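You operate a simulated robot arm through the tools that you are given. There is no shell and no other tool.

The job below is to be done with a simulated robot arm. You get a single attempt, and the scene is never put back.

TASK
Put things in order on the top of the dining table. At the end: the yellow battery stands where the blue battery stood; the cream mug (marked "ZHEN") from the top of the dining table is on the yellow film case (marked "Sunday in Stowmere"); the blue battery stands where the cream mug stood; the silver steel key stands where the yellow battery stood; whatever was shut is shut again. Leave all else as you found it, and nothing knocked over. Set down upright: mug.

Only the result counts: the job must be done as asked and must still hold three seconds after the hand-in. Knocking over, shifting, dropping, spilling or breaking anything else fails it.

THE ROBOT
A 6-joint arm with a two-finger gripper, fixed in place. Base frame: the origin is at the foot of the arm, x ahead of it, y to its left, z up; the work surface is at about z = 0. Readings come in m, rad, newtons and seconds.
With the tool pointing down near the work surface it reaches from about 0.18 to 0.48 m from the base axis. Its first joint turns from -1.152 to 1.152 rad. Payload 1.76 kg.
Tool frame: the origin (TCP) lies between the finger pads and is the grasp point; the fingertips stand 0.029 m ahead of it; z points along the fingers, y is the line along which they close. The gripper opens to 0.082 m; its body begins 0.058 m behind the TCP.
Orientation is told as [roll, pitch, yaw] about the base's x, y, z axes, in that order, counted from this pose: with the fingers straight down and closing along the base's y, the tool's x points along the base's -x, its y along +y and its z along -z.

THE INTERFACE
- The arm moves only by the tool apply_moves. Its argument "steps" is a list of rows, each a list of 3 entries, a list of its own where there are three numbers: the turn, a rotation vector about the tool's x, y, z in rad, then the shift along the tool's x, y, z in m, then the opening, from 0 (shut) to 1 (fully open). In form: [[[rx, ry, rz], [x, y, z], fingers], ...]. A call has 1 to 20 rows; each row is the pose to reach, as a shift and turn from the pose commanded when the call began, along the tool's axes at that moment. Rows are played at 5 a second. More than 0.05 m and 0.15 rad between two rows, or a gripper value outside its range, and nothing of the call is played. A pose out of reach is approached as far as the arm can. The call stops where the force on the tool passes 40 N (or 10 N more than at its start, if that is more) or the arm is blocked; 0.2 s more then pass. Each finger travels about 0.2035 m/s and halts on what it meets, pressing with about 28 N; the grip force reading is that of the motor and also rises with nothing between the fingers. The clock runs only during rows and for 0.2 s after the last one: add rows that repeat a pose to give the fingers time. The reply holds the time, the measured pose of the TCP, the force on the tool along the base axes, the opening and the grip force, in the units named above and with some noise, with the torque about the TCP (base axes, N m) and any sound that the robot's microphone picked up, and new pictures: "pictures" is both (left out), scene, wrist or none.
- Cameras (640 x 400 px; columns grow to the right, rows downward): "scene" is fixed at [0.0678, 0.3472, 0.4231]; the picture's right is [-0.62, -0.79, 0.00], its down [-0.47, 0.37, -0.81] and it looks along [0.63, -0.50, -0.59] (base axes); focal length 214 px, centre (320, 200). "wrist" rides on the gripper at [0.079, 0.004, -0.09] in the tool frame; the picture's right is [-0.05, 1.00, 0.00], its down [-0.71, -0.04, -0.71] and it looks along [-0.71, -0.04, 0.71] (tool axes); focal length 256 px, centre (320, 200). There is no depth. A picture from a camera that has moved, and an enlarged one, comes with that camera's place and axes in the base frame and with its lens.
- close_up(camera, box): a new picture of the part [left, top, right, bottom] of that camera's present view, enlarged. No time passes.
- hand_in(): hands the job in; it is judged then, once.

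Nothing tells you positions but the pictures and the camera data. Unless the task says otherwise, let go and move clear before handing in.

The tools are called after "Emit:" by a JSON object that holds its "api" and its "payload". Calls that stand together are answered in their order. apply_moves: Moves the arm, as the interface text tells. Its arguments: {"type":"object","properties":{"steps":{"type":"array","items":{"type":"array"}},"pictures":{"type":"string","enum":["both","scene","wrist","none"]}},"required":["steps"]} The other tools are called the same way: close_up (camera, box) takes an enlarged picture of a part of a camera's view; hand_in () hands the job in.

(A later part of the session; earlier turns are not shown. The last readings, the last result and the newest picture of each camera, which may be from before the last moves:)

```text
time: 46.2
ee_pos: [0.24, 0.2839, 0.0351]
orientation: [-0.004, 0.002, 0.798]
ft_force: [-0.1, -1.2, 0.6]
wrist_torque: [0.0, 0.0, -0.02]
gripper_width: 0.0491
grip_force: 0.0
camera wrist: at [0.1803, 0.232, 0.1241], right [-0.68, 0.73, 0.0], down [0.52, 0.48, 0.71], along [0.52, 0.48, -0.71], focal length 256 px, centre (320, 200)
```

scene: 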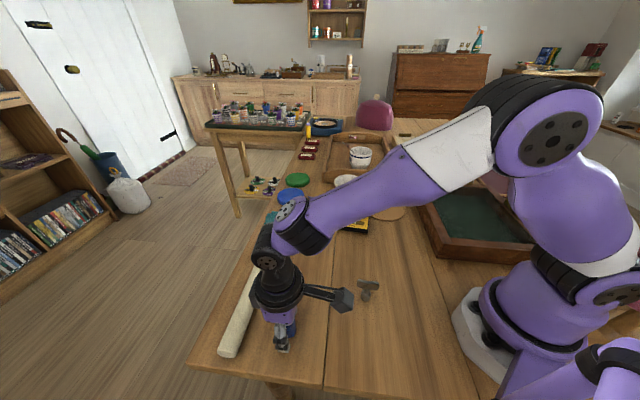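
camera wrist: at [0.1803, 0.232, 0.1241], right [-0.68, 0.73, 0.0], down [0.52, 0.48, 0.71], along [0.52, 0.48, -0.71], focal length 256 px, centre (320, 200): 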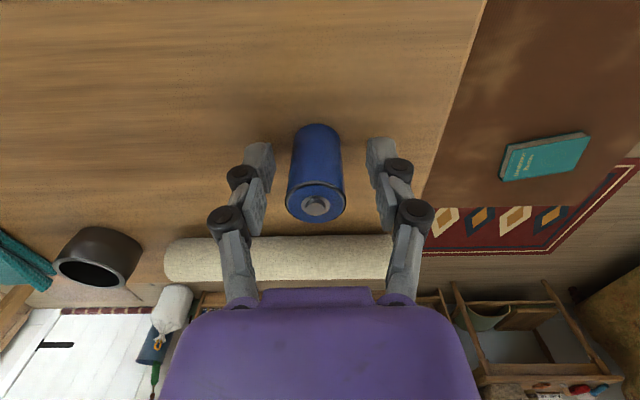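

The battery is centred between the fingers; I take its place as (0.238, 0.2835). I close gently.

Emit:
{"api": "apply_moves", "payload": {"steps": [[[0, 0, 0], [0, 0, 0], 0.5], [[0, 0, 0], [0, 0, 0], 0.4], [[0, 0, 0], [0, 0, 0], 0.3], [[0, 0, 0], [0, 0, 0], 0.15], [[0, 0, 0], [0, 0, 0], 0.0], [[0, 0, 0], [0, 0, 0], 0.0]], "pictures": "wrist"}}

```text
time: 47.6
ee_pos: [0.2383, 0.2845, 0.0353]
orientation: [-0.004, 0.002, 0.799]
ft_force: [-0.2, -0.3, 2.5]
wrist_torque: [-0.01, 0.02, 0.03]
gripper_width: 0.0247
grip_force: 28.4
camera wrist: at [0.1804, 0.2321, 0.1244], right [-0.68, 0.73, 0.0], down [0.52, 0.48, 0.71], along [0.52, 0.48, -0.71], focal length 256 px, centre (320, 200)
```

wrist: 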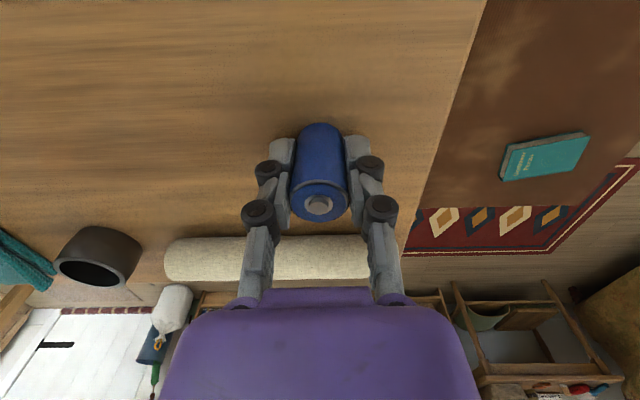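

The battery is held, centred on the TCP. I lift it and carry it to the mug's former place at (0.2985, 0.150), staying low enough to avoid the wrist singularity.

Emit:
{"api": "apply_moves", "payload": {"steps": [[[0, 0, 0], [0, 0, -0.015], 0], [[0, 0, 0], [0, 0, -0.04], 0], [[0, 0, 0], [0, 0, -0.065], 0], [[0, 0, 0.04], [0.006, -0.016, -0.07], 0], [[0, 0, 0.12], [0.018, -0.046, -0.07], 0], [[0, 0, 0.2], [0.03, -0.076, -0.07], 0], [[0, 0, 0.28], [0.042, -0.106, -0.07], 0], [[0, 0, 0.35], [0.05, -0.127, -0.07], 0], [[0, 0, 0.4], [0.0539, -0.1363, -0.07], 0], [[0, 0, 0.4], [0.0539, -0.1363, -0.07], 0]], "pictures": "both"}}

```text
time: 49.8
ee_pos: [0.2981, 0.1474, 0.1062]
orientation: [-0.007, -0.001, 0.397]
ft_force: [-0.6, 0.6, -0.8]
wrist_torque: [0.04, 0.0, -0.03]
gripper_width: 0.0247
grip_force: 27.7
camera wrist: at [0.2233, 0.1236, 0.1944], right [-0.34, 0.94, 0.0], down [0.66, 0.24, 0.71], along [0.67, 0.24, -0.71], focal length 256 px, centre (320, 200)
```

scene: 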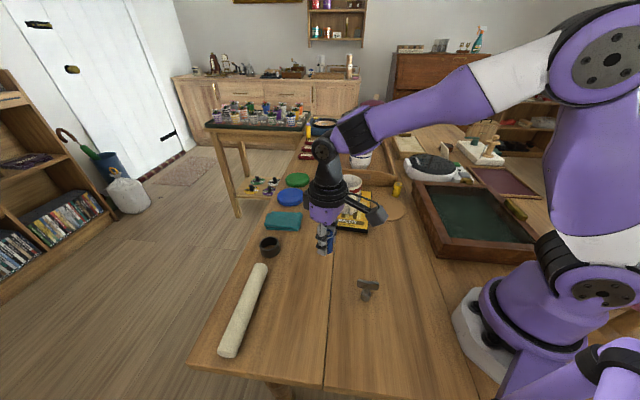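
wrist: 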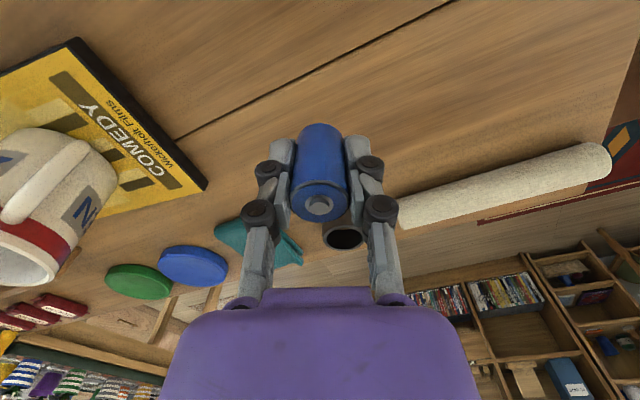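

I'm above the mug's former place. I trim 2 mm and lower slowly until the battery stands.

Emit:
{"api": "apply_moves", "payload": {"steps": [[[0, 0, 0], [-0.0014, 0.0022, 0.02], 0], [[0, 0, 0], [-0.0014, 0.0022, 0.04], 0], [[0, 0, 0], [-0.0014, 0.0022, 0.055], 0], [[0, 0, 0], [-0.0014, 0.0022, 0.063], 0], [[0, 0, 0], [-0.0014, 0.0022, 0.067], 0], [[0, 0, 0], [-0.0014, 0.0022, 0.0695], 0], [[0, 0, 0], [-0.0014, 0.0022, 0.0695], 0]], "pictures": "both"}}

```text
time: 51.4
ee_pos: [0.2984, 0.1509, 0.0353]
orientation: [-0.005, 0.001, 0.4]
ft_force: [-0.8, 0.7, -1.4]
wrist_torque: [0.04, -0.01, 0.03]
gripper_width: 0.0251
grip_force: 27.8
camera wrist: at [0.2238, 0.1266, 0.1255], right [-0.34, 0.94, 0.0], down [0.66, 0.24, 0.71], along [0.67, 0.24, -0.71], focal length 256 px, centre (320, 200)
```

scene: 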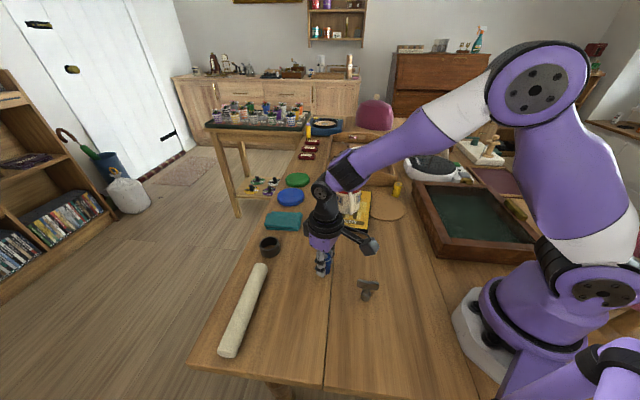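
wrist: 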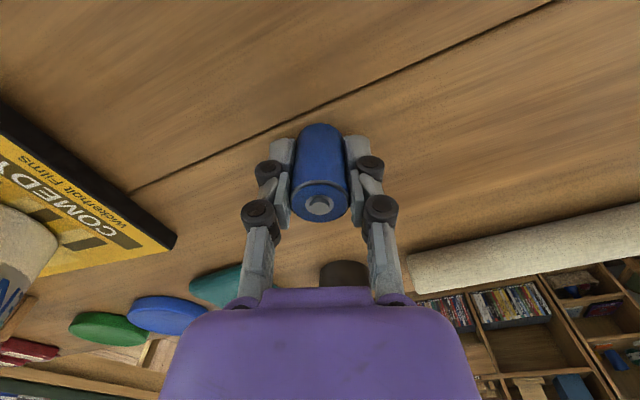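

No clear contact yet. I ease down in sub-millimetre steps.

Emit:
{"api": "apply_moves", "payload": {"steps": [[[0, 0, 0], [0, 0, 0.0007], 0], [[0, 0, 0], [0, 0, 0.0014], 0], [[0, 0, 0], [0, 0, 0.002], 0]], "pictures": "none"}}

```text
time: 52.2
ee_pos: [0.2992, 0.1509, 0.0349]
orientation: [-0.006, 0.001, 0.398]
ft_force: [-4.1, -3.3, 12.5]
wrist_torque: [-0.06, 0.14, 0.02]
gripper_width: 0.0248
grip_force: 28.3
```

Firm contact. I back off about a millimetre and open the fingers.

Emit:
{"api": "apply_moves", "payload": {"steps": [[[0, 0, 0], [0, 0, -0.001], 0], [[0, 0, 0], [0, 0, -0.001], 0.25], [[0, 0, 0], [0, 0, -0.001], 0.35], [[0, 0, 0], [0, 0, -0.001], 0.45], [[0, 0, 0], [0, 0, -0.001], 0.6], [[0, 0, 0], [0, 0, -0.001], 0.6]], "pictures": "both"}}

```text
time: 53.6
ee_pos: [0.2996, 0.1508, 0.0365]
orientation: [-0.005, 0.0, 0.4]
ft_force: [-0.6, -0.2, 0.0]
wrist_torque: [0.04, -0.04, 0.03]
gripper_width: 0.0492
grip_force: 0.0
camera wrist: at [0.2248, 0.1268, 0.1252], right [-0.34, 0.94, 0.0], down [0.66, 0.24, 0.71], along [0.67, 0.24, -0.71], focal length 256 px, centre (320, 200)
```

scene: 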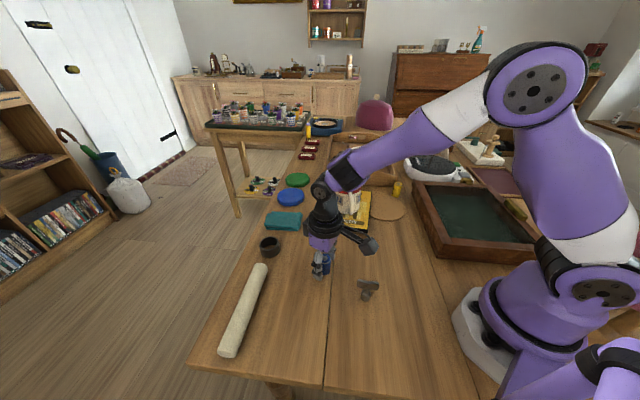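
wrist: 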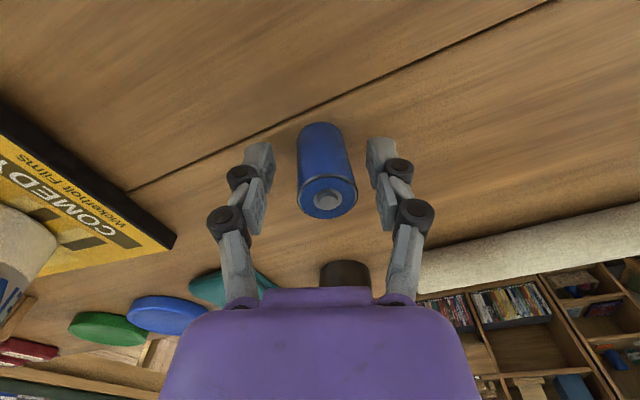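

The blue battery stands at the mug's former place. I lift clear and swing round the inside, well away from the mug on the case, to look at the yellow battery.

Emit:
{"api": "apply_moves", "payload": {"steps": [[[0, 0, 0], [0, 0, -0.03], 0.6], [[0, 0, 0], [0, 0, -0.06], 0.6], [[0, 0, 0], [0, 0, -0.0835], 0.6], [[0, 0, 0.08], [0.0198, -0.0272, -0.0935], 0.6], [[0, 0, 0.16], [0.0418, -0.0538, -0.1035], 0.6], [[0, 0, 0.26], [0.0646, -0.0821, -0.1085], 0.6], [[0, 0, 0.36], [0.0847, -0.1116, -0.1135], 0.6], [[0, 0, 0.46], [0.0964, -0.1446, -0.1135], 0.6], [[0, 0, 0.57], [0.1028, -0.18, -0.1135], 0.6], [[0, 0, 0.68], [0.1044, -0.2173, -0.1135], 0.6], [[0, 0, 0.79], [0.1042, -0.2553, -0.1135], 0.6], [[0, 0, 0.9], [0.1002, -0.2896, -0.1135], 0.6], [[0, 0, 1.01], [0.0942, -0.3192, -0.1135], 0.6], [[0, 0, 1.11], [0.09, -0.3427, -0.1135], 0.6], [[0, 0, 1.185], [0.0855, -0.3576, -0.1035], 0.6], [[0, 0, 1.185], [0.0855, -0.3576, -0.1035], 0.6]], "pictures": "both"}}

Emit:
{"api": "close_up", "payload": {"camera": "wrist", "box": [200, 0, 440, 150]}}

Emit:
{"api": "close_up", "payload": {"camera": "scene", "box": [280, 170, 420, 290]}}

```text
time: 57.0
ee_pos: [0.3598, -0.2098, 0.1387]
orientation: [-0.001, -0.005, -0.785]
ft_force: [-0.5, 0.1, 1.1]
wrist_torque: [0.01, -0.01, 0.02]
gripper_width: 0.0492
grip_force: 0.1
camera wrist: at [0.306, -0.1486, 0.2278], right [0.75, 0.67, 0.0], down [0.47, -0.52, 0.71], along [0.47, -0.53, -0.7], focal length 256 px, centre (320, 200)
```

scene: 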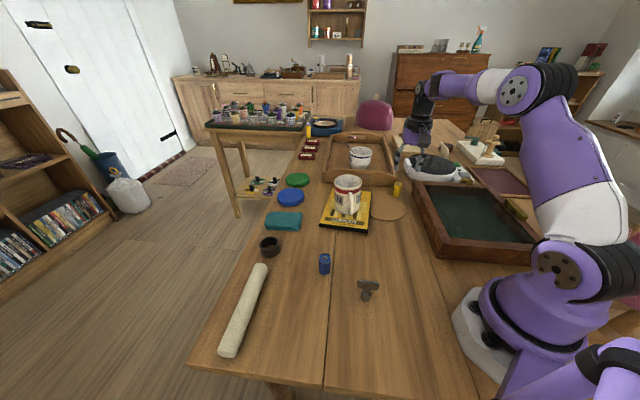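
wrist: 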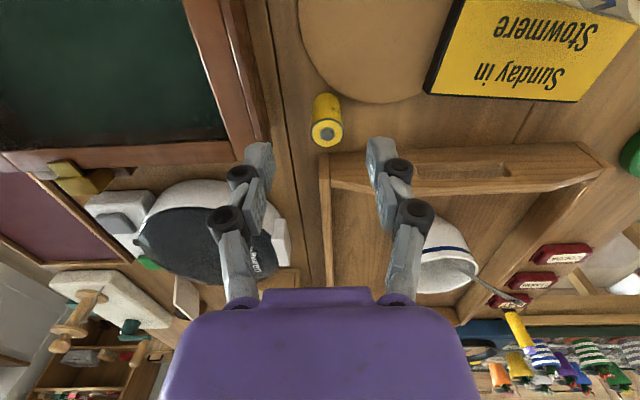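

```text
2.67 times, centred on (320, 75) of wrist
camera zoom: at [0.306, -0.1486, 0.2278], right [0.75, 0.67, 0.0], down [0.47, -0.52, 0.71], along [0.47, -0.53, -0.7], focal length 683 px, centre (320, 533)
```

zoom: 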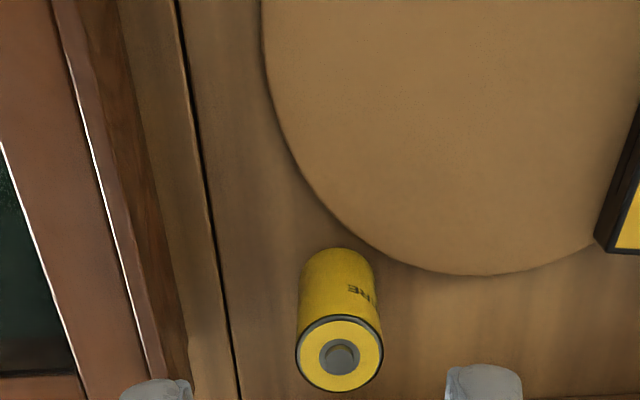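

```text
3.33 times, centred on (350, 230) of scene
camera zoom: at [0.0678, 0.3472, 0.4231], right [-0.62, -0.79, 0.0], down [-0.47, 0.37, -0.81], along [0.63, -0.5, -0.59], focal length 715 px, centre (220, 100)
```

zoom: 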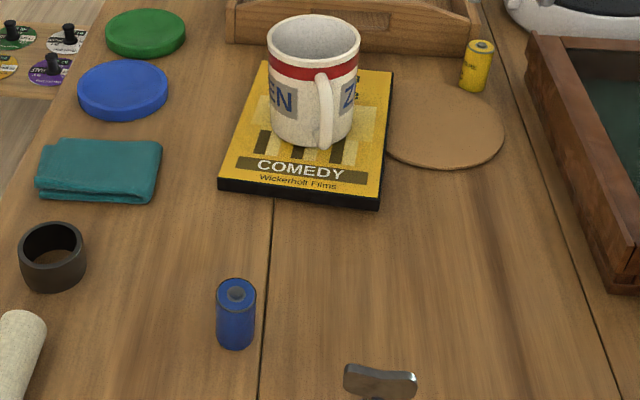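

The blue battery looks right. From here I get the yellow battery at about (0.380, -0.224). I'll align above it with yaw about -1.0 so the fingers miss the coaster edge and the tray, then check.

Emit:
{"api": "apply_moves", "payload": {"steps": [[[0, 0, 0.08], [-0.009, 0.0015, 0.01], 0.55], [[0, 0, 0.16], [-0.018, 0.003, 0.025], 0.5], [[0, 0, 0.215], [-0.0248, 0.0044, 0.0387], 0.5], [[0, 0, 0.215], [-0.0248, 0.0044, 0.0387], 0.5]], "pictures": "both"}}

Emit:
{"api": "close_up", "payload": {"camera": "wrist", "box": [200, 40, 440, 190]}}

Emit:
{"api": "close_up", "payload": {"camera": "scene", "box": [360, 120, 460, 220]}}

```text
time: 58.0
ee_pos: [0.3817, -0.2225, 0.1017]
orientation: [-0.002, -0.003, -1.002]
ft_force: [0.0, 1.0, -0.5]
wrist_torque: [-0.01, 0.01, -0.01]
gripper_width: 0.0411
grip_force: 0.1
camera wrist: at [0.3418, -0.1519, 0.1901], right [0.87, 0.49, 0.0], down [0.35, -0.61, 0.71], along [0.35, -0.62, -0.7], focal length 256 px, centre (320, 200)
```

scene: 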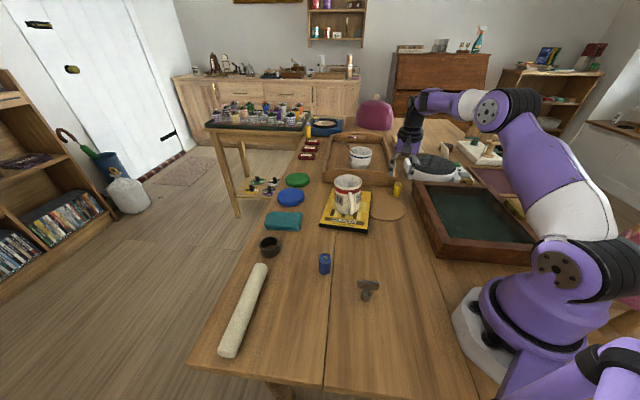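
wrist: 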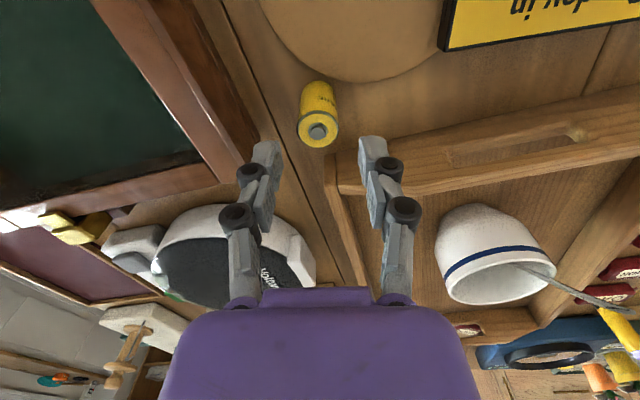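

```text
2.67 times, centred on (320, 115) of wrist
camera zoom: at [0.3418, -0.1519, 0.1901], right [0.87, 0.49, 0.0], down [0.35, -0.61, 0.71], along [0.35, -0.62, -0.7], focal length 683 px, centre (320, 427)
```

zoom: 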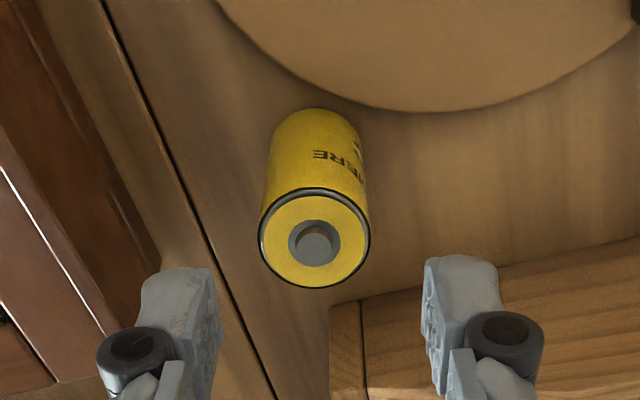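

```text
4.00 times, centred on (410, 170) of scene
camera zoom: at [0.0678, 0.3472, 0.4231], right [-0.62, -0.79, 0.0], down [-0.47, 0.37, -0.81], along [0.63, -0.5, -0.59], focal length 858 px, centre (-40, 320)
```

zoom: 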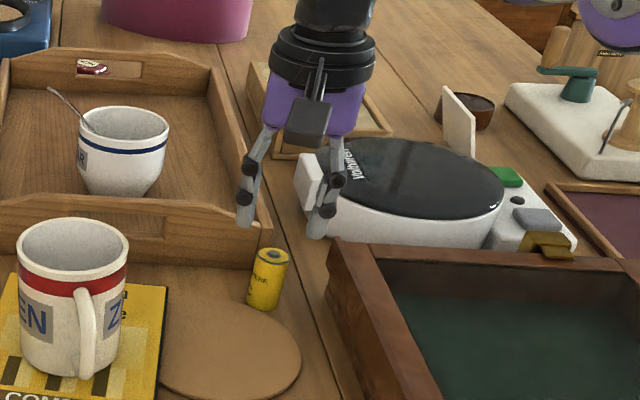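

The battery's axis is at (0.3806, -0.2238), only 2 mm off my aim; the tray and box walls are about 5 to 6 cm away. I descend to z = 0.04, keeping the tips above the coaster's thickness.

Emit:
{"api": "apply_moves", "payload": {"steps": [[[0, 0, 0], [-0.0006, -0.0017, 0.015], 0.5], [[0, 0, 0], [-0.0006, -0.0017, 0.03], 0.5], [[0, 0, 0], [-0.0006, -0.0017, 0.043], 0.5], [[0, 0, 0], [-0.0006, -0.0017, 0.054], 0.5], [[0, 0, 0], [-0.0006, -0.0017, 0.0617], 0.5], [[0, 0, 0], [-0.0006, -0.0017, 0.0617], 0.5]], "pictures": "both"}}

Emit:
{"api": "close_up", "payload": {"camera": "wrist", "box": [200, 90, 440, 240]}}

Emit:
{"api": "close_up", "payload": {"camera": "scene", "box": [360, 140, 440, 210]}}

```text
time: 59.4
ee_pos: [0.3795, -0.2249, 0.0398]
orientation: [-0.002, -0.005, -1.001]
ft_force: [-0.7, -0.3, 0.1]
wrist_torque: [0.03, 0.03, -0.01]
gripper_width: 0.0409
grip_force: 0.2
camera wrist: at [0.3401, -0.1531, 0.1296], right [0.87, 0.49, 0.0], down [0.35, -0.61, 0.71], along [0.35, -0.62, -0.7], focal length 256 px, centre (320, 200)
```

scene: 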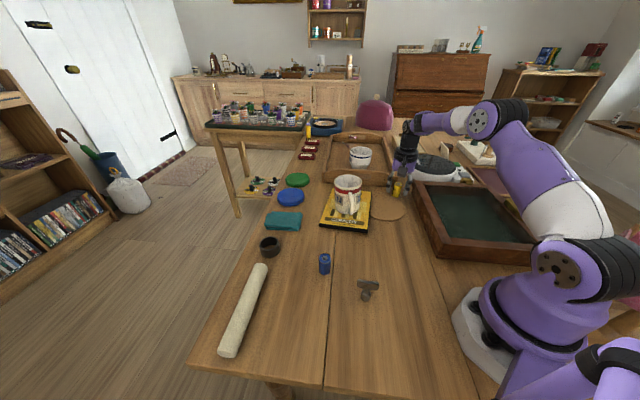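
wrist: 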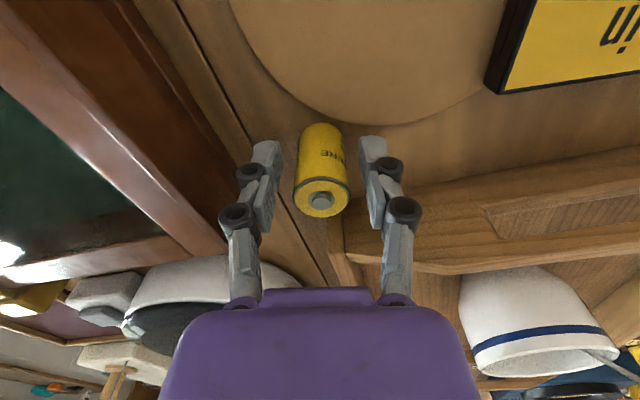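

```text
2.67 times, centred on (320, 165) of wrist
camera zoom: at [0.3401, -0.1531, 0.1296], right [0.87, 0.49, 0.0], down [0.35, -0.61, 0.71], along [0.35, -0.62, -0.7], focal length 683 px, centre (320, 293)
```

zoom: 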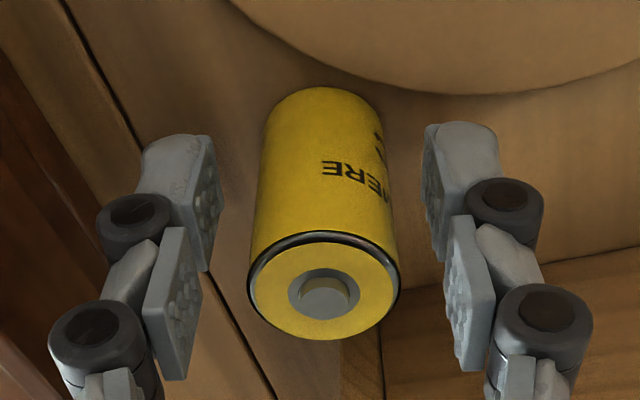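

```text
5.71 times, centred on (400, 175) of scene
camera zoom: at [0.0678, 0.3472, 0.4231], right [-0.62, -0.79, 0.0], down [-0.47, 0.37, -0.81], along [0.63, -0.5, -0.59], focal length 1226 px, centre (-137, 343)
```

zoom: 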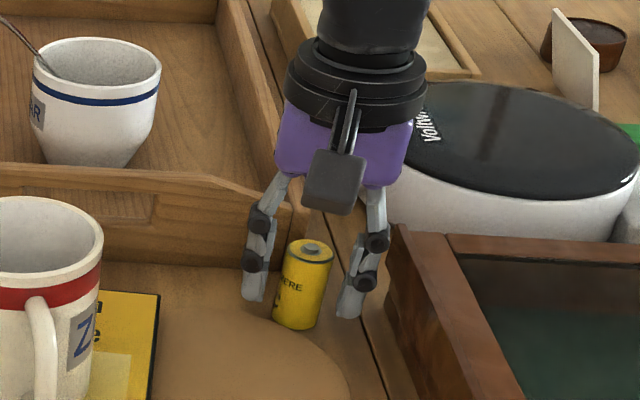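

Well centred. I close the fingers.

Emit:
{"api": "apply_moves", "payload": {"steps": [[[0, 0, 0], [0, 0, 0], 0.4], [[0, 0, 0], [0, 0, 0], 0.33], [[0, 0, 0], [0, 0, 0], 0.25], [[0, 0, 0], [0, 0, 0], 0.1], [[0, 0, 0], [0, 0, 0], 0.0], [[0, 0, 0], [0, 0, 0], 0.0]], "pictures": "wrist"}}

```text
time: 60.8
ee_pos: [0.3793, -0.2241, 0.0403]
orientation: [-0.002, -0.005, -1.001]
ft_force: [-1.1, 0.1, 0.3]
wrist_torque: [-0.01, -0.01, -0.02]
gripper_width: 0.0248
grip_force: 27.8
camera wrist: at [0.3401, -0.1531, 0.1298], right [0.87, 0.49, 0.0], down [0.35, -0.61, 0.71], along [0.35, -0.62, -0.7], focal length 256 px, centre (320, 200)
```

wrist: 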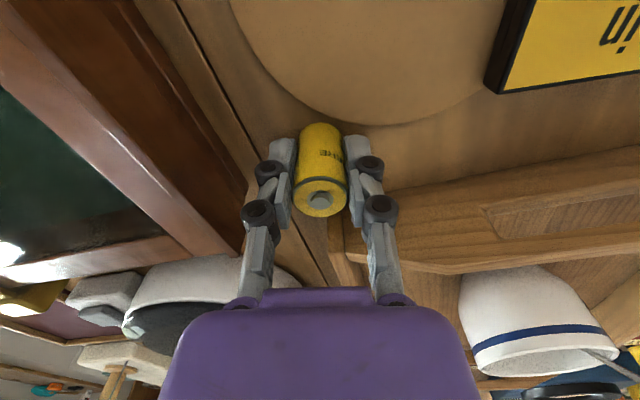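

The yellow battery is held. I lift it straight up and carry it back round the inside to the blue battery's former place.

Emit:
{"api": "apply_moves", "payload": {"steps": [[[0, 0, 0], [0, 0, -0.015], 0], [[0, 0, 0], [0, 0, -0.045], 0], [[0, 0, 0], [0, 0, -0.08], 0], [[0, 0, -0.1], [0.0265, -0.006, -0.0947], 0], [[0, 0, -0.22], [0.06, -0.0082, -0.1047], 0], [[0, 0, -0.34], [0.0972, -0.0105, -0.1097], 0], [[0, 0, -0.47], [0.1358, -0.0096, -0.1097], 0], [[0, 0, -0.6], [0.1738, -0.0042, -0.1097], 0], [[0, 0, -0.73], [0.2123, 0.0062, -0.1097], 0], [[0, 0, -0.87], [0.2484, 0.0222, -0.1097], 0], [[0, 0, -1.0], [0.2831, 0.0421, -0.1097], 0], [[0, 0, -1.13], [0.3168, 0.0636, -0.1097], 0], [[0, 0, -1.26], [0.3505, 0.0852, -0.1097], 0], [[0, 0, -1.39], [0.3853, 0.1051, -0.1097], 0], [[0, 0, -1.52], [0.4189, 0.1231, -0.1047], 0], [[0, 0, -1.63], [0.4538, 0.1372, -0.0997], 0], [[0, 0, -1.72], [0.4828, 0.1475, -0.0897], 0], [[0, 0, -1.8], [0.5034, 0.1553, -0.0797], 0], [[0, 0, -1.8], [0.5034, 0.1553, -0.0797], 0]], "pictures": "both"}}

```text
time: 64.8
ee_pos: [0.2411, 0.2813, 0.1164]
orientation: [-0.003, 0.002, 0.798]
ft_force: [-0.1, -0.4, -0.9]
wrist_torque: [0.04, -0.01, -0.02]
gripper_width: 0.0246
grip_force: 28.2
camera wrist: at [0.1816, 0.2304, 0.2056], right [-0.68, 0.73, 0.0], down [0.52, 0.48, 0.71], along [0.52, 0.48, -0.71], focal length 256 px, centre (320, 200)
```

scene: 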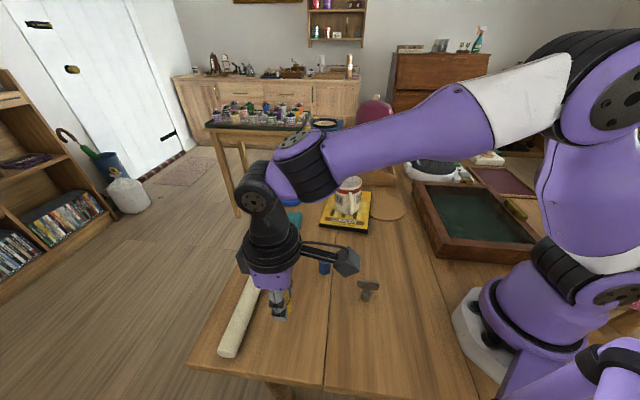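
wrist: 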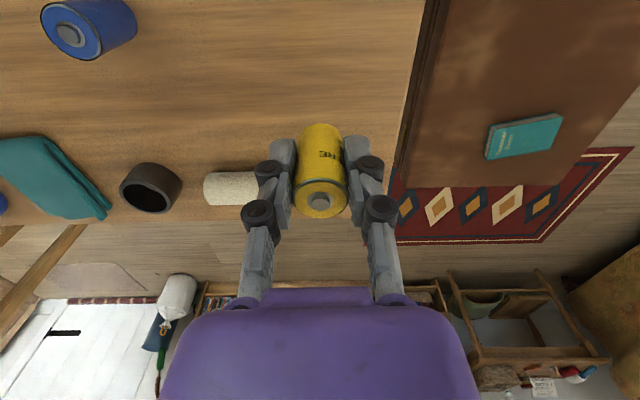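

I'm over the blue battery's former place. I trim 3 mm and lower slowly.

Emit:
{"api": "apply_moves", "payload": {"steps": [[[0, 0, 0], [0.0002, 0.0034, 0.02], 0], [[0, 0, 0], [0.0002, 0.0034, 0.04], 0], [[0, 0, 0], [0.0002, 0.0034, 0.057], 0], [[0, 0, 0], [0.0002, 0.0034, 0.067], 0], [[0, 0, 0], [0.0002, 0.0034, 0.072], 0], [[0, 0, 0], [0.0002, 0.0034, 0.0745], 0], [[0, 0, 0], [0.0002, 0.0034, 0.0745], 0]], "pictures": "none"}}

```text
time: 66.4
ee_pos: [0.2352, 0.2846, 0.041]
orientation: [-0.004, 0.003, 0.8]
ft_force: [-0.6, -0.7, -0.2]
wrist_torque: [0.0, -0.02, 0.0]
gripper_width: 0.0245
grip_force: 28.0
```

Emit:
{"api": "apply_moves", "payload": {"steps": [[[0, 0, 0], [-0.0005, -0.001, 0.0003], 0], [[0, 0, 0], [-0.0005, -0.001, 0.0008], 0], [[0, 0, 0], [-0.0005, -0.001, 0.0013], 0]], "pictures": "both"}}

```text
time: 67.2
ee_pos: [0.2369, 0.2831, 0.0426]
orientation: [-0.002, 0.002, 0.799]
ft_force: [0.3, -0.1, -0.8]
wrist_torque: [0.0, 0.01, 0.0]
gripper_width: 0.0247
grip_force: 27.9
camera wrist: at [0.178, 0.2311, 0.1322], right [-0.68, 0.73, 0.0], down [0.52, 0.48, 0.71], along [0.52, 0.48, -0.71], focal length 256 px, centre (320, 200)
```

scene: 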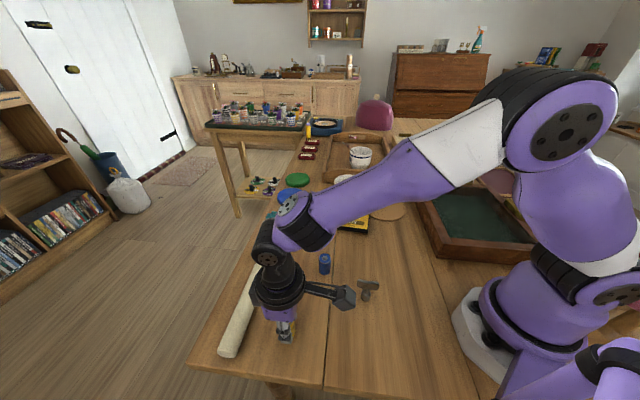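
wrist: 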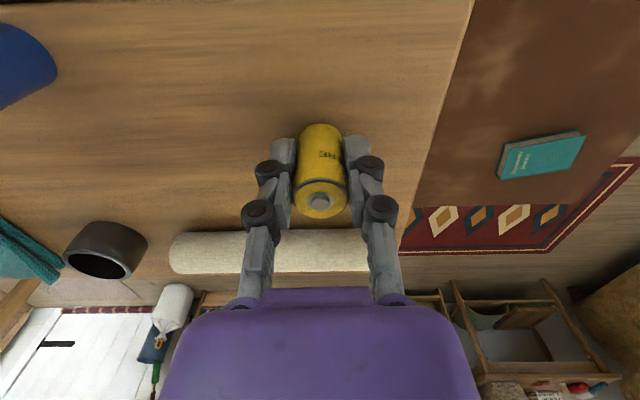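

Still no contact. I go on down in 1 mm steps.

Emit:
{"api": "apply_moves", "payload": {"steps": [[[0, 0, 0], [0, 0, 0.001], 0], [[0, 0, 0], [0, 0, 0.002], 0]], "pictures": "none"}}

```text
time: 67.8
ee_pos: [0.2362, 0.2819, 0.0407]
orientation: [-0.002, 0.001, 0.799]
ft_force: [-1.9, -0.2, 4.6]
wrist_torque: [-0.01, 0.09, -0.02]
gripper_width: 0.0246
grip_force: 28.3
```

Contact at 4.6 N. I open the fingers gently.

Emit:
{"api": "apply_moves", "payload": {"steps": [[[0, 0, 0], [0, 0, -0.0005], 0.2], [[0, 0, 0], [0, 0, -0.0005], 0.32], [[0, 0, 0], [0, 0, -0.0005], 0.42], [[0, 0, 0], [0, 0, -0.0005], 0.55], [[0, 0, 0], [0, 0, -0.0005], 0.6]], "pictures": "both"}}

```text
time: 69.0
ee_pos: [0.2356, 0.2833, 0.0415]
orientation: [-0.004, 0.002, 0.8]
ft_force: [-0.3, 0.4, 0.6]
wrist_torque: [0.01, 0.03, 0.03]
gripper_width: 0.0491
grip_force: 0.1
camera wrist: at [0.1776, 0.2306, 0.1302], right [-0.68, 0.73, 0.0], down [0.52, 0.48, 0.71], along [0.52, 0.48, -0.71], focal length 256 px, centre (320, 200)
```

scene: 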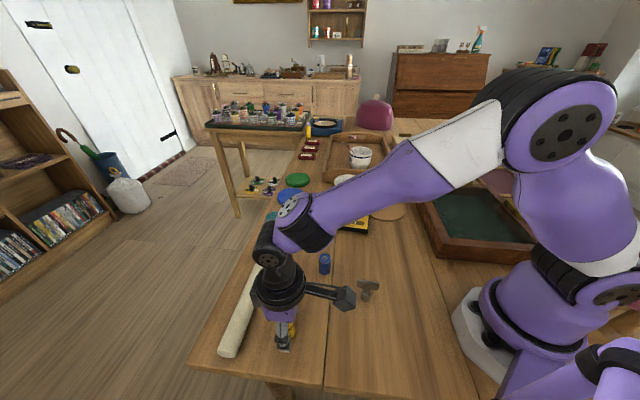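
wrist: 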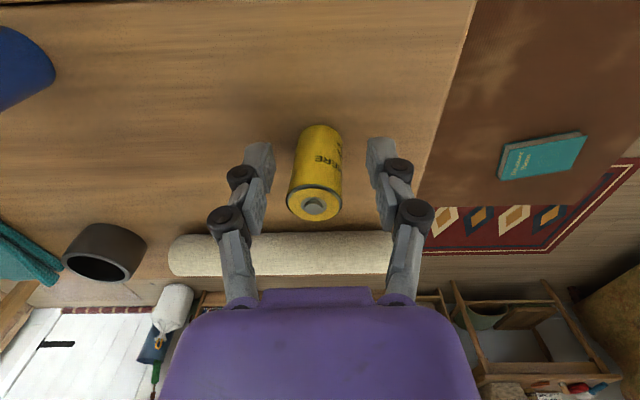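

The yellow battery stands free. I lift off and compare its place with the original picture of the blue battery.

Emit:
{"api": "apply_moves", "payload": {"steps": [[[0, 0, 0], [0, 0, -0.02], 0.6], [[0, 0, 0], [0, 0, -0.05], 0.6], [[0, 0, 0], [0, 0, -0.08], 0.6], [[0, 0, 0], [0.02, -0.01, -0.1], 0.6], [[0, 0, 0], [0.05, -0.03, -0.11], 0.6], [[0, 0, 0], [0.07, -0.06, -0.115], 0.6], [[0, 0, 0], [0.07, -0.06, -0.115], 0.6]], "pictures": "both"}}

Emit:
{"api": "close_up", "payload": {"camera": "scene", "box": [248, 300, 328, 350]}}

```text
time: 70.6
ee_pos: [0.2327, 0.1906, 0.1581]
orientation: [-0.004, 0.003, 0.799]
ft_force: [0.0, 1.0, 0.0]
wrist_torque: [0.0, -0.03, 0.0]
gripper_width: 0.049
grip_force: 0.1
camera wrist: at [0.1742, 0.1388, 0.2481], right [-0.68, 0.73, 0.0], down [0.52, 0.48, 0.71], along [0.52, 0.48, -0.71], focal length 256 px, centre (320, 200)
```

scene: 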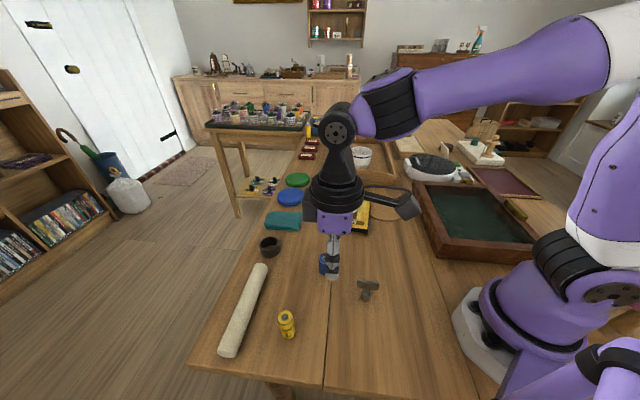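
wrist: 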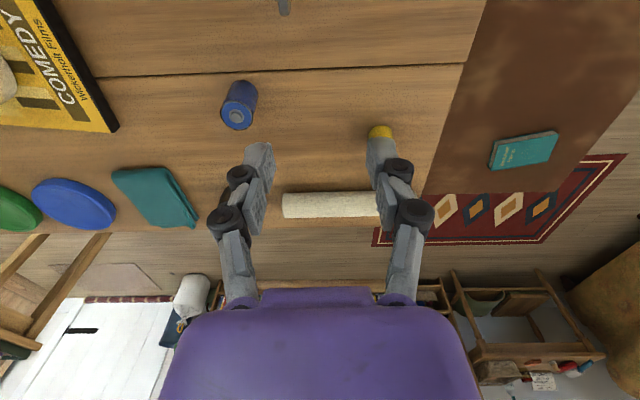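

```text
8.00 times, centred on (288, 325) of scene
camera zoom: at [0.0678, 0.3472, 0.4231], right [-0.62, -0.79, 0.0], down [-0.47, 0.37, -0.81], along [0.63, -0.5, -0.59], focal length 1716 px, centre (576, -800)
```

zoom: 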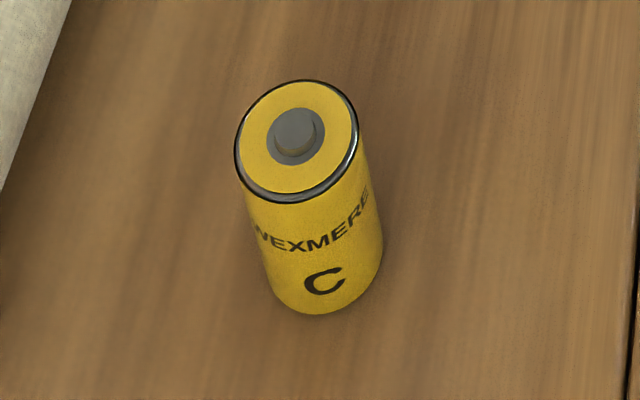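

The yellow battery's outline looks slightly different from the blue one's. I'll let a moment pass and look again to make sure it stands truly upright and still.

Emit:
{"api": "apply_moves", "payload": {"steps": [[[0, 0, 0], [0, 0, 0], 0.6], [[0, 0, 0], [0, 0, 0], 0.6], [[0, 0, 0], [0, 0, 0], 0.6]], "pictures": "wrist"}}

Emit:
{"api": "close_up", "payload": {"camera": "scene", "box": [268, 305, 308, 345]}}

Emit:
{"api": "close_up", "payload": {"camera": "scene", "box": [304, 245, 344, 285]}}

Emit:
{"api": "close_up", "payload": {"camera": "wrist", "box": [200, 60, 440, 210]}}

```text
time: 71.4
ee_pos: [0.2332, 0.1911, 0.1576]
orientation: [-0.002, 0.0, 0.799]
ft_force: [0.3, 0.5, -0.5]
wrist_torque: [0.0, -0.03, 0.01]
gripper_width: 0.0493
grip_force: 0.0
camera wrist: at [0.1743, 0.1392, 0.248], right [-0.68, 0.73, 0.0], down [0.52, 0.48, 0.71], along [0.52, 0.48, -0.71], focal length 256 px, centre (320, 200)
```

wrist: 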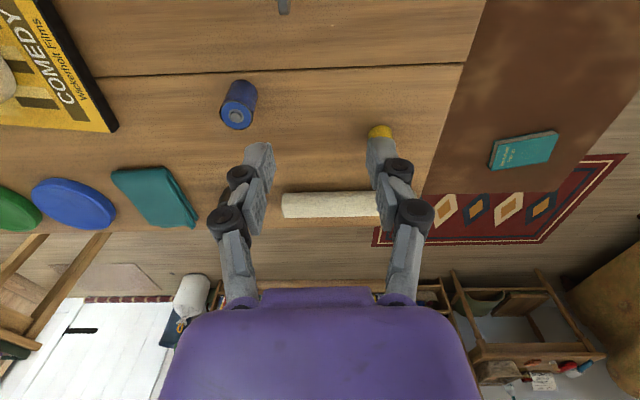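

```text
10.00 times, centred on (288, 325) of scene
camera zoom: at [0.0678, 0.3472, 0.4231], right [-0.62, -0.79, 0.0], down [-0.47, 0.37, -0.81], along [0.63, -0.5, -0.59], focal length 2145 px, centre (640, -1050)
```

zoom: 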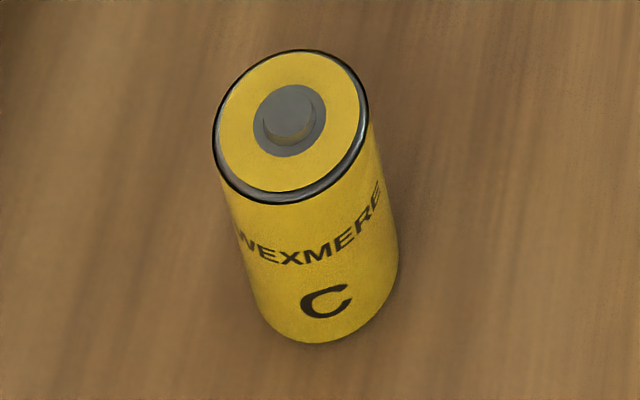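

```text
10.00 times, centred on (324, 265) of scene
camera zoom: at [0.0678, 0.3472, 0.4231], right [-0.62, -0.79, 0.0], down [-0.47, 0.37, -0.81], along [0.63, -0.5, -0.59], focal length 2145 px, centre (280, -450)
```

zoom: 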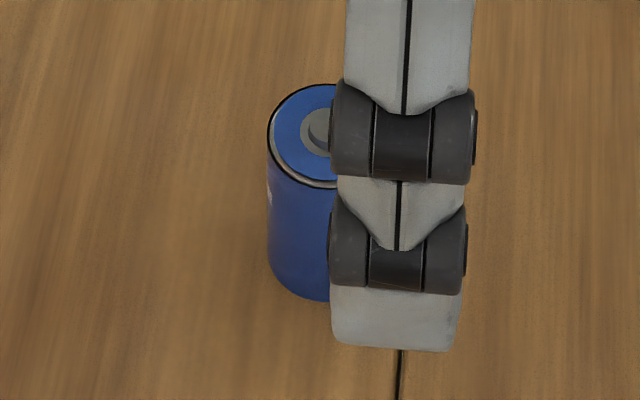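

```text
2.67 times, centred on (320, 135) of wrist
camera zoom: at [0.1743, 0.1392, 0.248], right [-0.68, 0.73, 0.0], down [0.52, 0.48, 0.71], along [0.52, 0.48, -0.71], focal length 683 px, centre (320, 373)
```

zoom: 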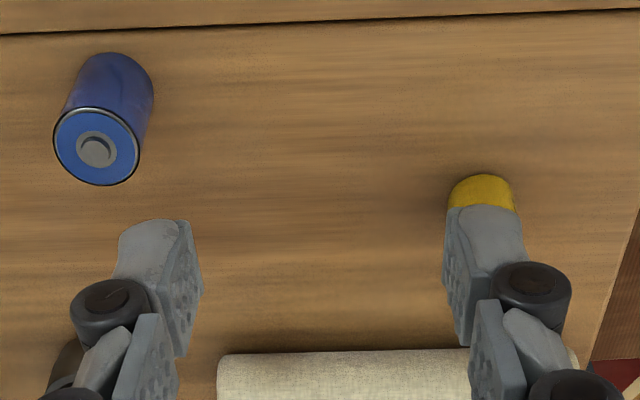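

The yellow battery is still, upright within measuring error, and within about 3 mm of the blue one's former place. Next I go above the key; my present yaw of 0.8 already squares the fingers to its bow.

Emit:
{"api": "apply_moves", "payload": {"steps": [[[0, 0, 0], [0.024, -0.005, 0.0], 0.6], [[0, 0, 0], [0.048, -0.01, 0.01], 0.6], [[0, 0, 0], [0.072, -0.015, 0.028], 0.6], [[0, 0, 0], [0.072, -0.015, 0.028], 0.6]], "pictures": "both"}}

Emit:
{"api": "close_up", "payload": {"camera": "wrist", "box": [220, 40, 420, 190]}}

Emit:
{"api": "close_up", "payload": {"camera": "scene", "box": [320, 220, 420, 310]}}

```text
time: 72.4
ee_pos: [0.1934, 0.1281, 0.1284]
orientation: [-0.003, 0.003, 0.798]
ft_force: [0.1, -0.3, -0.9]
wrist_torque: [-0.02, 0.0, 0.03]
gripper_width: 0.0493
grip_force: 0.1
camera wrist: at [0.1347, 0.0767, 0.2188], right [-0.68, 0.73, 0.0], down [0.52, 0.48, 0.71], along [0.52, 0.48, -0.71], focal length 256 px, centre (320, 200)
```

scene: 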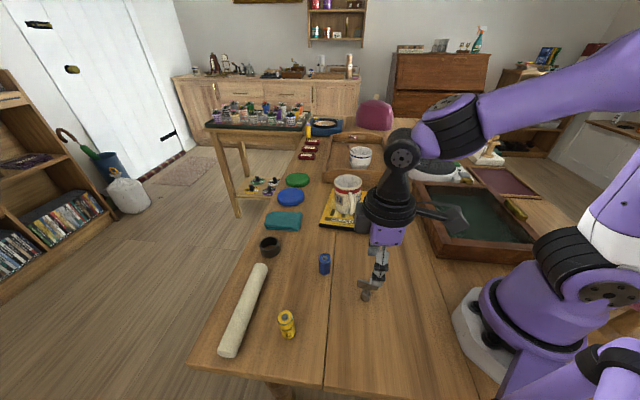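
wrist: 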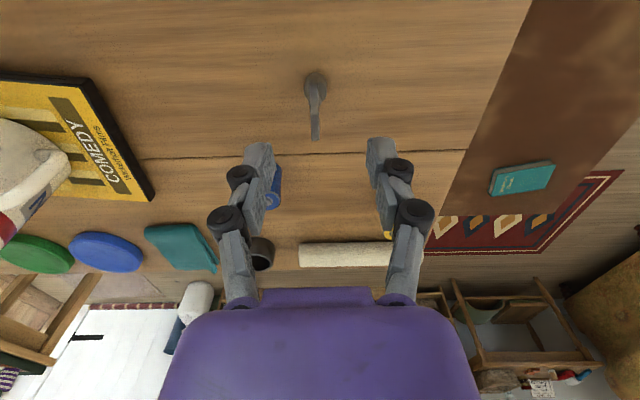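

```text
2.67 times, centred on (320, 115) of wrist
camera zoom: at [0.1347, 0.0767, 0.2188], right [-0.68, 0.73, 0.0], down [0.52, 0.48, 0.71], along [0.52, 0.48, -0.71], focal length 683 px, centre (320, 427)
```

zoom: 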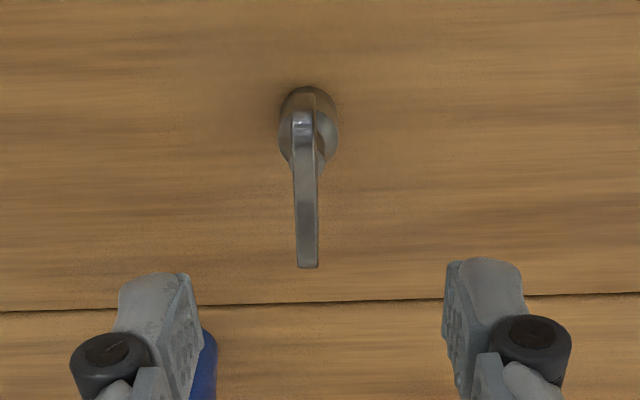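

```text
4.44 times, centred on (370, 265) of scene
camera zoom: at [0.0678, 0.3472, 0.4231], right [-0.62, -0.79, 0.0], down [-0.47, 0.37, -0.81], along [0.63, -0.5, -0.59], focal length 953 px, centre (98, -89)
```

zoom: 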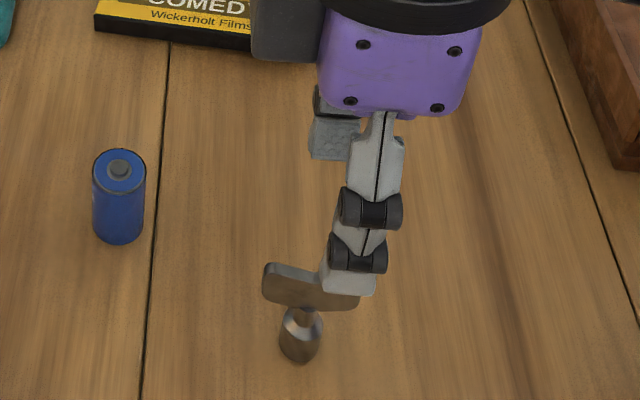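

The key's bow is seen edge-on and almost parallel to the finger pads. It spans z of about 0.028 to 0.058, above a wider socket, so the tips must stay above 0.025. I shift 3.5 mm and descend to TCP z = 0.055.

Emit:
{"api": "apply_moves", "payload": {"steps": [[[0, 0, 0.02], [0, -0.0035, 0.02], 0.6], [[0, 0, 0.03], [0, -0.0035, 0.04], 0.6], [[0, 0, 0.035], [0, -0.0035, 0.055], 0.55], [[0, 0, 0.035], [0, -0.0035, 0.066], 0.5], [[0, 0, 0.035], [0, -0.0035, 0.073], 0.5], [[0, 0, 0.035], [0, -0.0035, 0.073], 0.5]], "pictures": "both"}}

Emit:
{"api": "close_up", "payload": {"camera": "wrist", "box": [220, 100, 420, 250]}}

Emit:
{"api": "close_up", "payload": {"camera": "scene", "box": [328, 250, 408, 310]}}

```text
time: 73.8
ee_pos: [0.1954, 0.1261, 0.0559]
orientation: [-0.004, 0.0, 0.764]
ft_force: [-0.1, 0.1, 0.3]
wrist_torque: [0.04, 0.0, -0.02]
gripper_width: 0.041
grip_force: 0.0
camera wrist: at [0.1349, 0.0766, 0.1452], right [-0.65, 0.76, 0.0], down [0.54, 0.46, 0.71], along [0.54, 0.46, -0.71], focal length 256 px, centre (320, 200)
```

scene: 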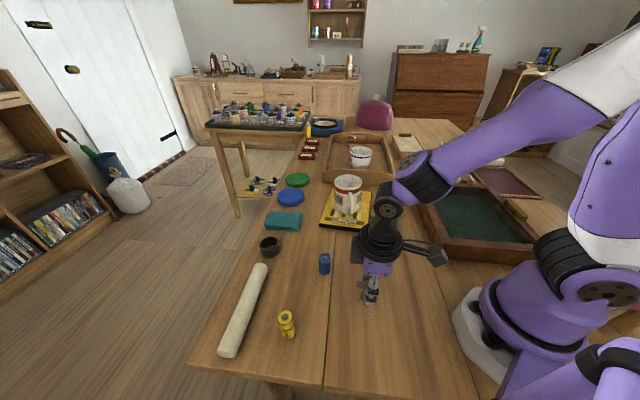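
wrist: 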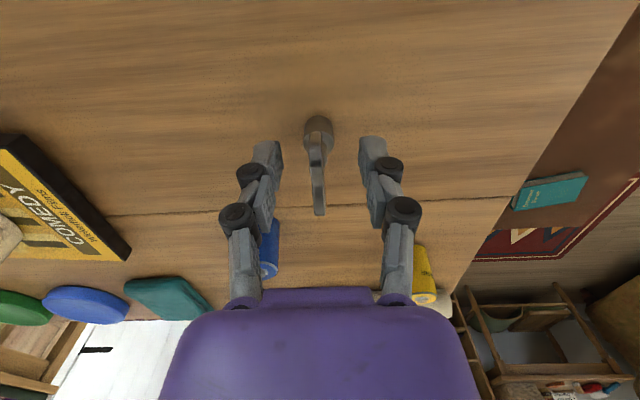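

```text
2.67 times, centred on (320, 175) of wrist
camera zoom: at [0.1349, 0.0766, 0.1452], right [-0.65, 0.76, 0.0], down [0.54, 0.46, 0.71], along [0.54, 0.46, -0.71], focal length 683 px, centre (320, 267)
```

zoom: 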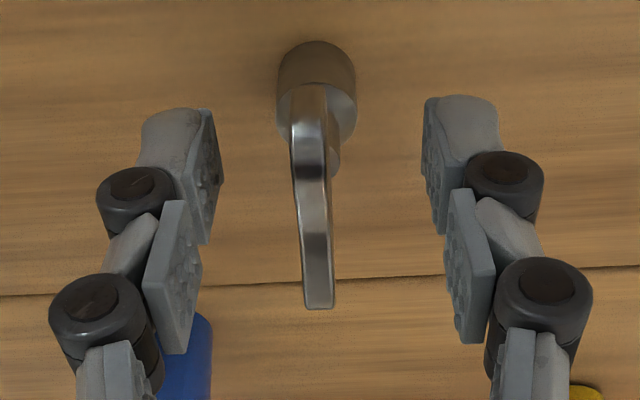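

```text
6.67 times, centred on (368, 280) of scene
camera zoom: at [0.0678, 0.3472, 0.4231], right [-0.62, -0.79, 0.0], down [-0.47, 0.37, -0.81], along [0.63, -0.5, -0.59], focal length 1430 px, centre (0, -333)
```

zoom: 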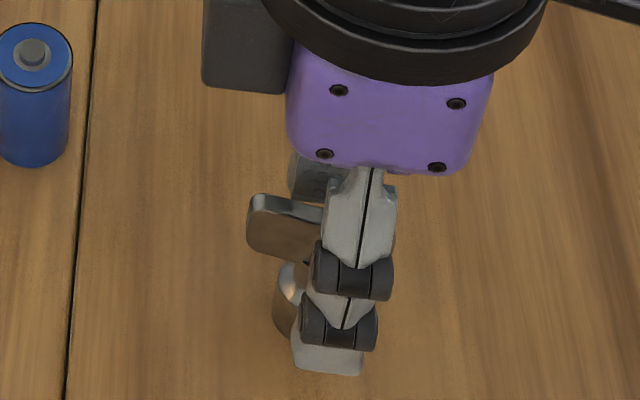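

Aligned to within about 1 mm and 1 degree. I shift 1 mm and close slowly.

Emit:
{"api": "apply_moves", "payload": {"steps": [[[0, 0, 0], [0, -0.001, 0], 0.5], [[0, 0, 0], [0, -0.001, 0], 0.42], [[0, 0, 0], [0, -0.001, 0], 0.34], [[0, 0, 0], [0, -0.001, 0], 0.27], [[0, 0, 0], [0, -0.001, 0], 0.2], [[0, 0, 0], [0, -0.001, 0], 0.15], [[0, 0, 0], [0, -0.001, 0], 0.11], [[0, 0, 0], [0, -0.001, 0], 0.08], [[0, 0, 0], [0, -0.001, 0], 0.05], [[0, 0, 0], [0, -0.001, 0], 0.02], [[0, 0, 0], [0, -0.001, 0], 0.0], [[0, 0, 0], [0, -0.001, 0], 0.0]], "pictures": "both"}}

Emit:
{"api": "close_up", "payload": {"camera": "wrist", "box": [220, 100, 420, 250]}}

Emit:
{"api": "close_up", "payload": {"camera": "scene", "box": [328, 250, 408, 310]}}

```text
time: 76.4
ee_pos: [0.197, 0.1263, 0.0559]
orientation: [-0.004, 0.001, 0.765]
ft_force: [-0.5, 0.1, -0.3]
wrist_torque: [0.0, 0.03, -0.02]
gripper_width: 0.0085
grip_force: 28.0
camera wrist: at [0.136, 0.0757, 0.1453], right [-0.65, 0.76, 0.0], down [0.54, 0.46, 0.71], along [0.54, 0.46, -0.71], focal length 256 px, centre (320, 200)
```

scene: 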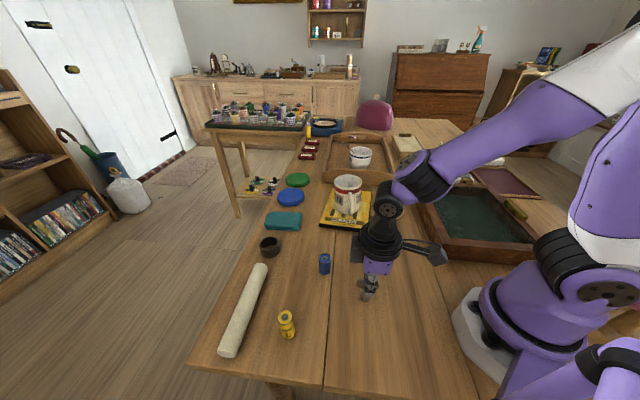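
wrist: 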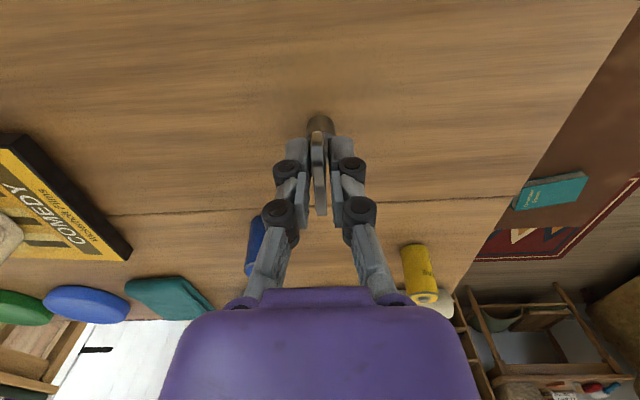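

```text
2.67 times, centred on (320, 175) of wrist
camera zoom: at [0.136, 0.0757, 0.1453], right [-0.65, 0.76, 0.0], down [0.54, 0.46, 0.71], along [0.54, 0.46, -0.71], focal length 683 px, centre (320, 267)
```

zoom: 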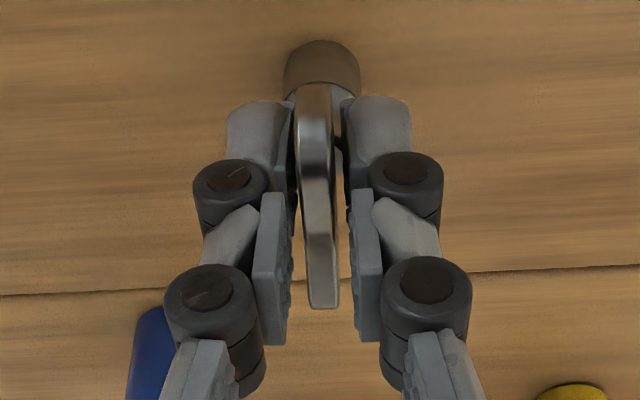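

```text
6.67 times, centred on (368, 280) of scene
camera zoom: at [0.0678, 0.3472, 0.4231], right [-0.62, -0.79, 0.0], down [-0.47, 0.37, -0.81], along [0.63, -0.5, -0.59], focal length 1430 px, centre (0, -333)
```

zoom: 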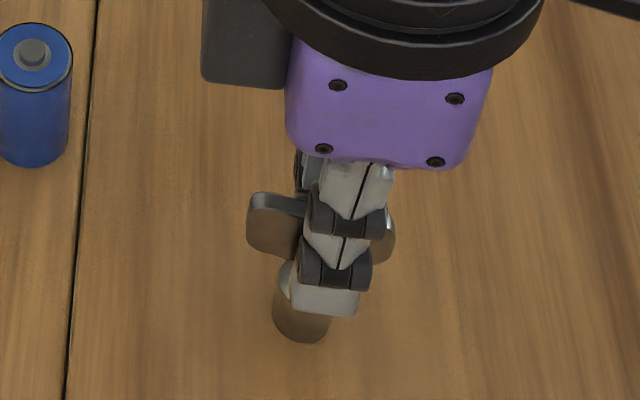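

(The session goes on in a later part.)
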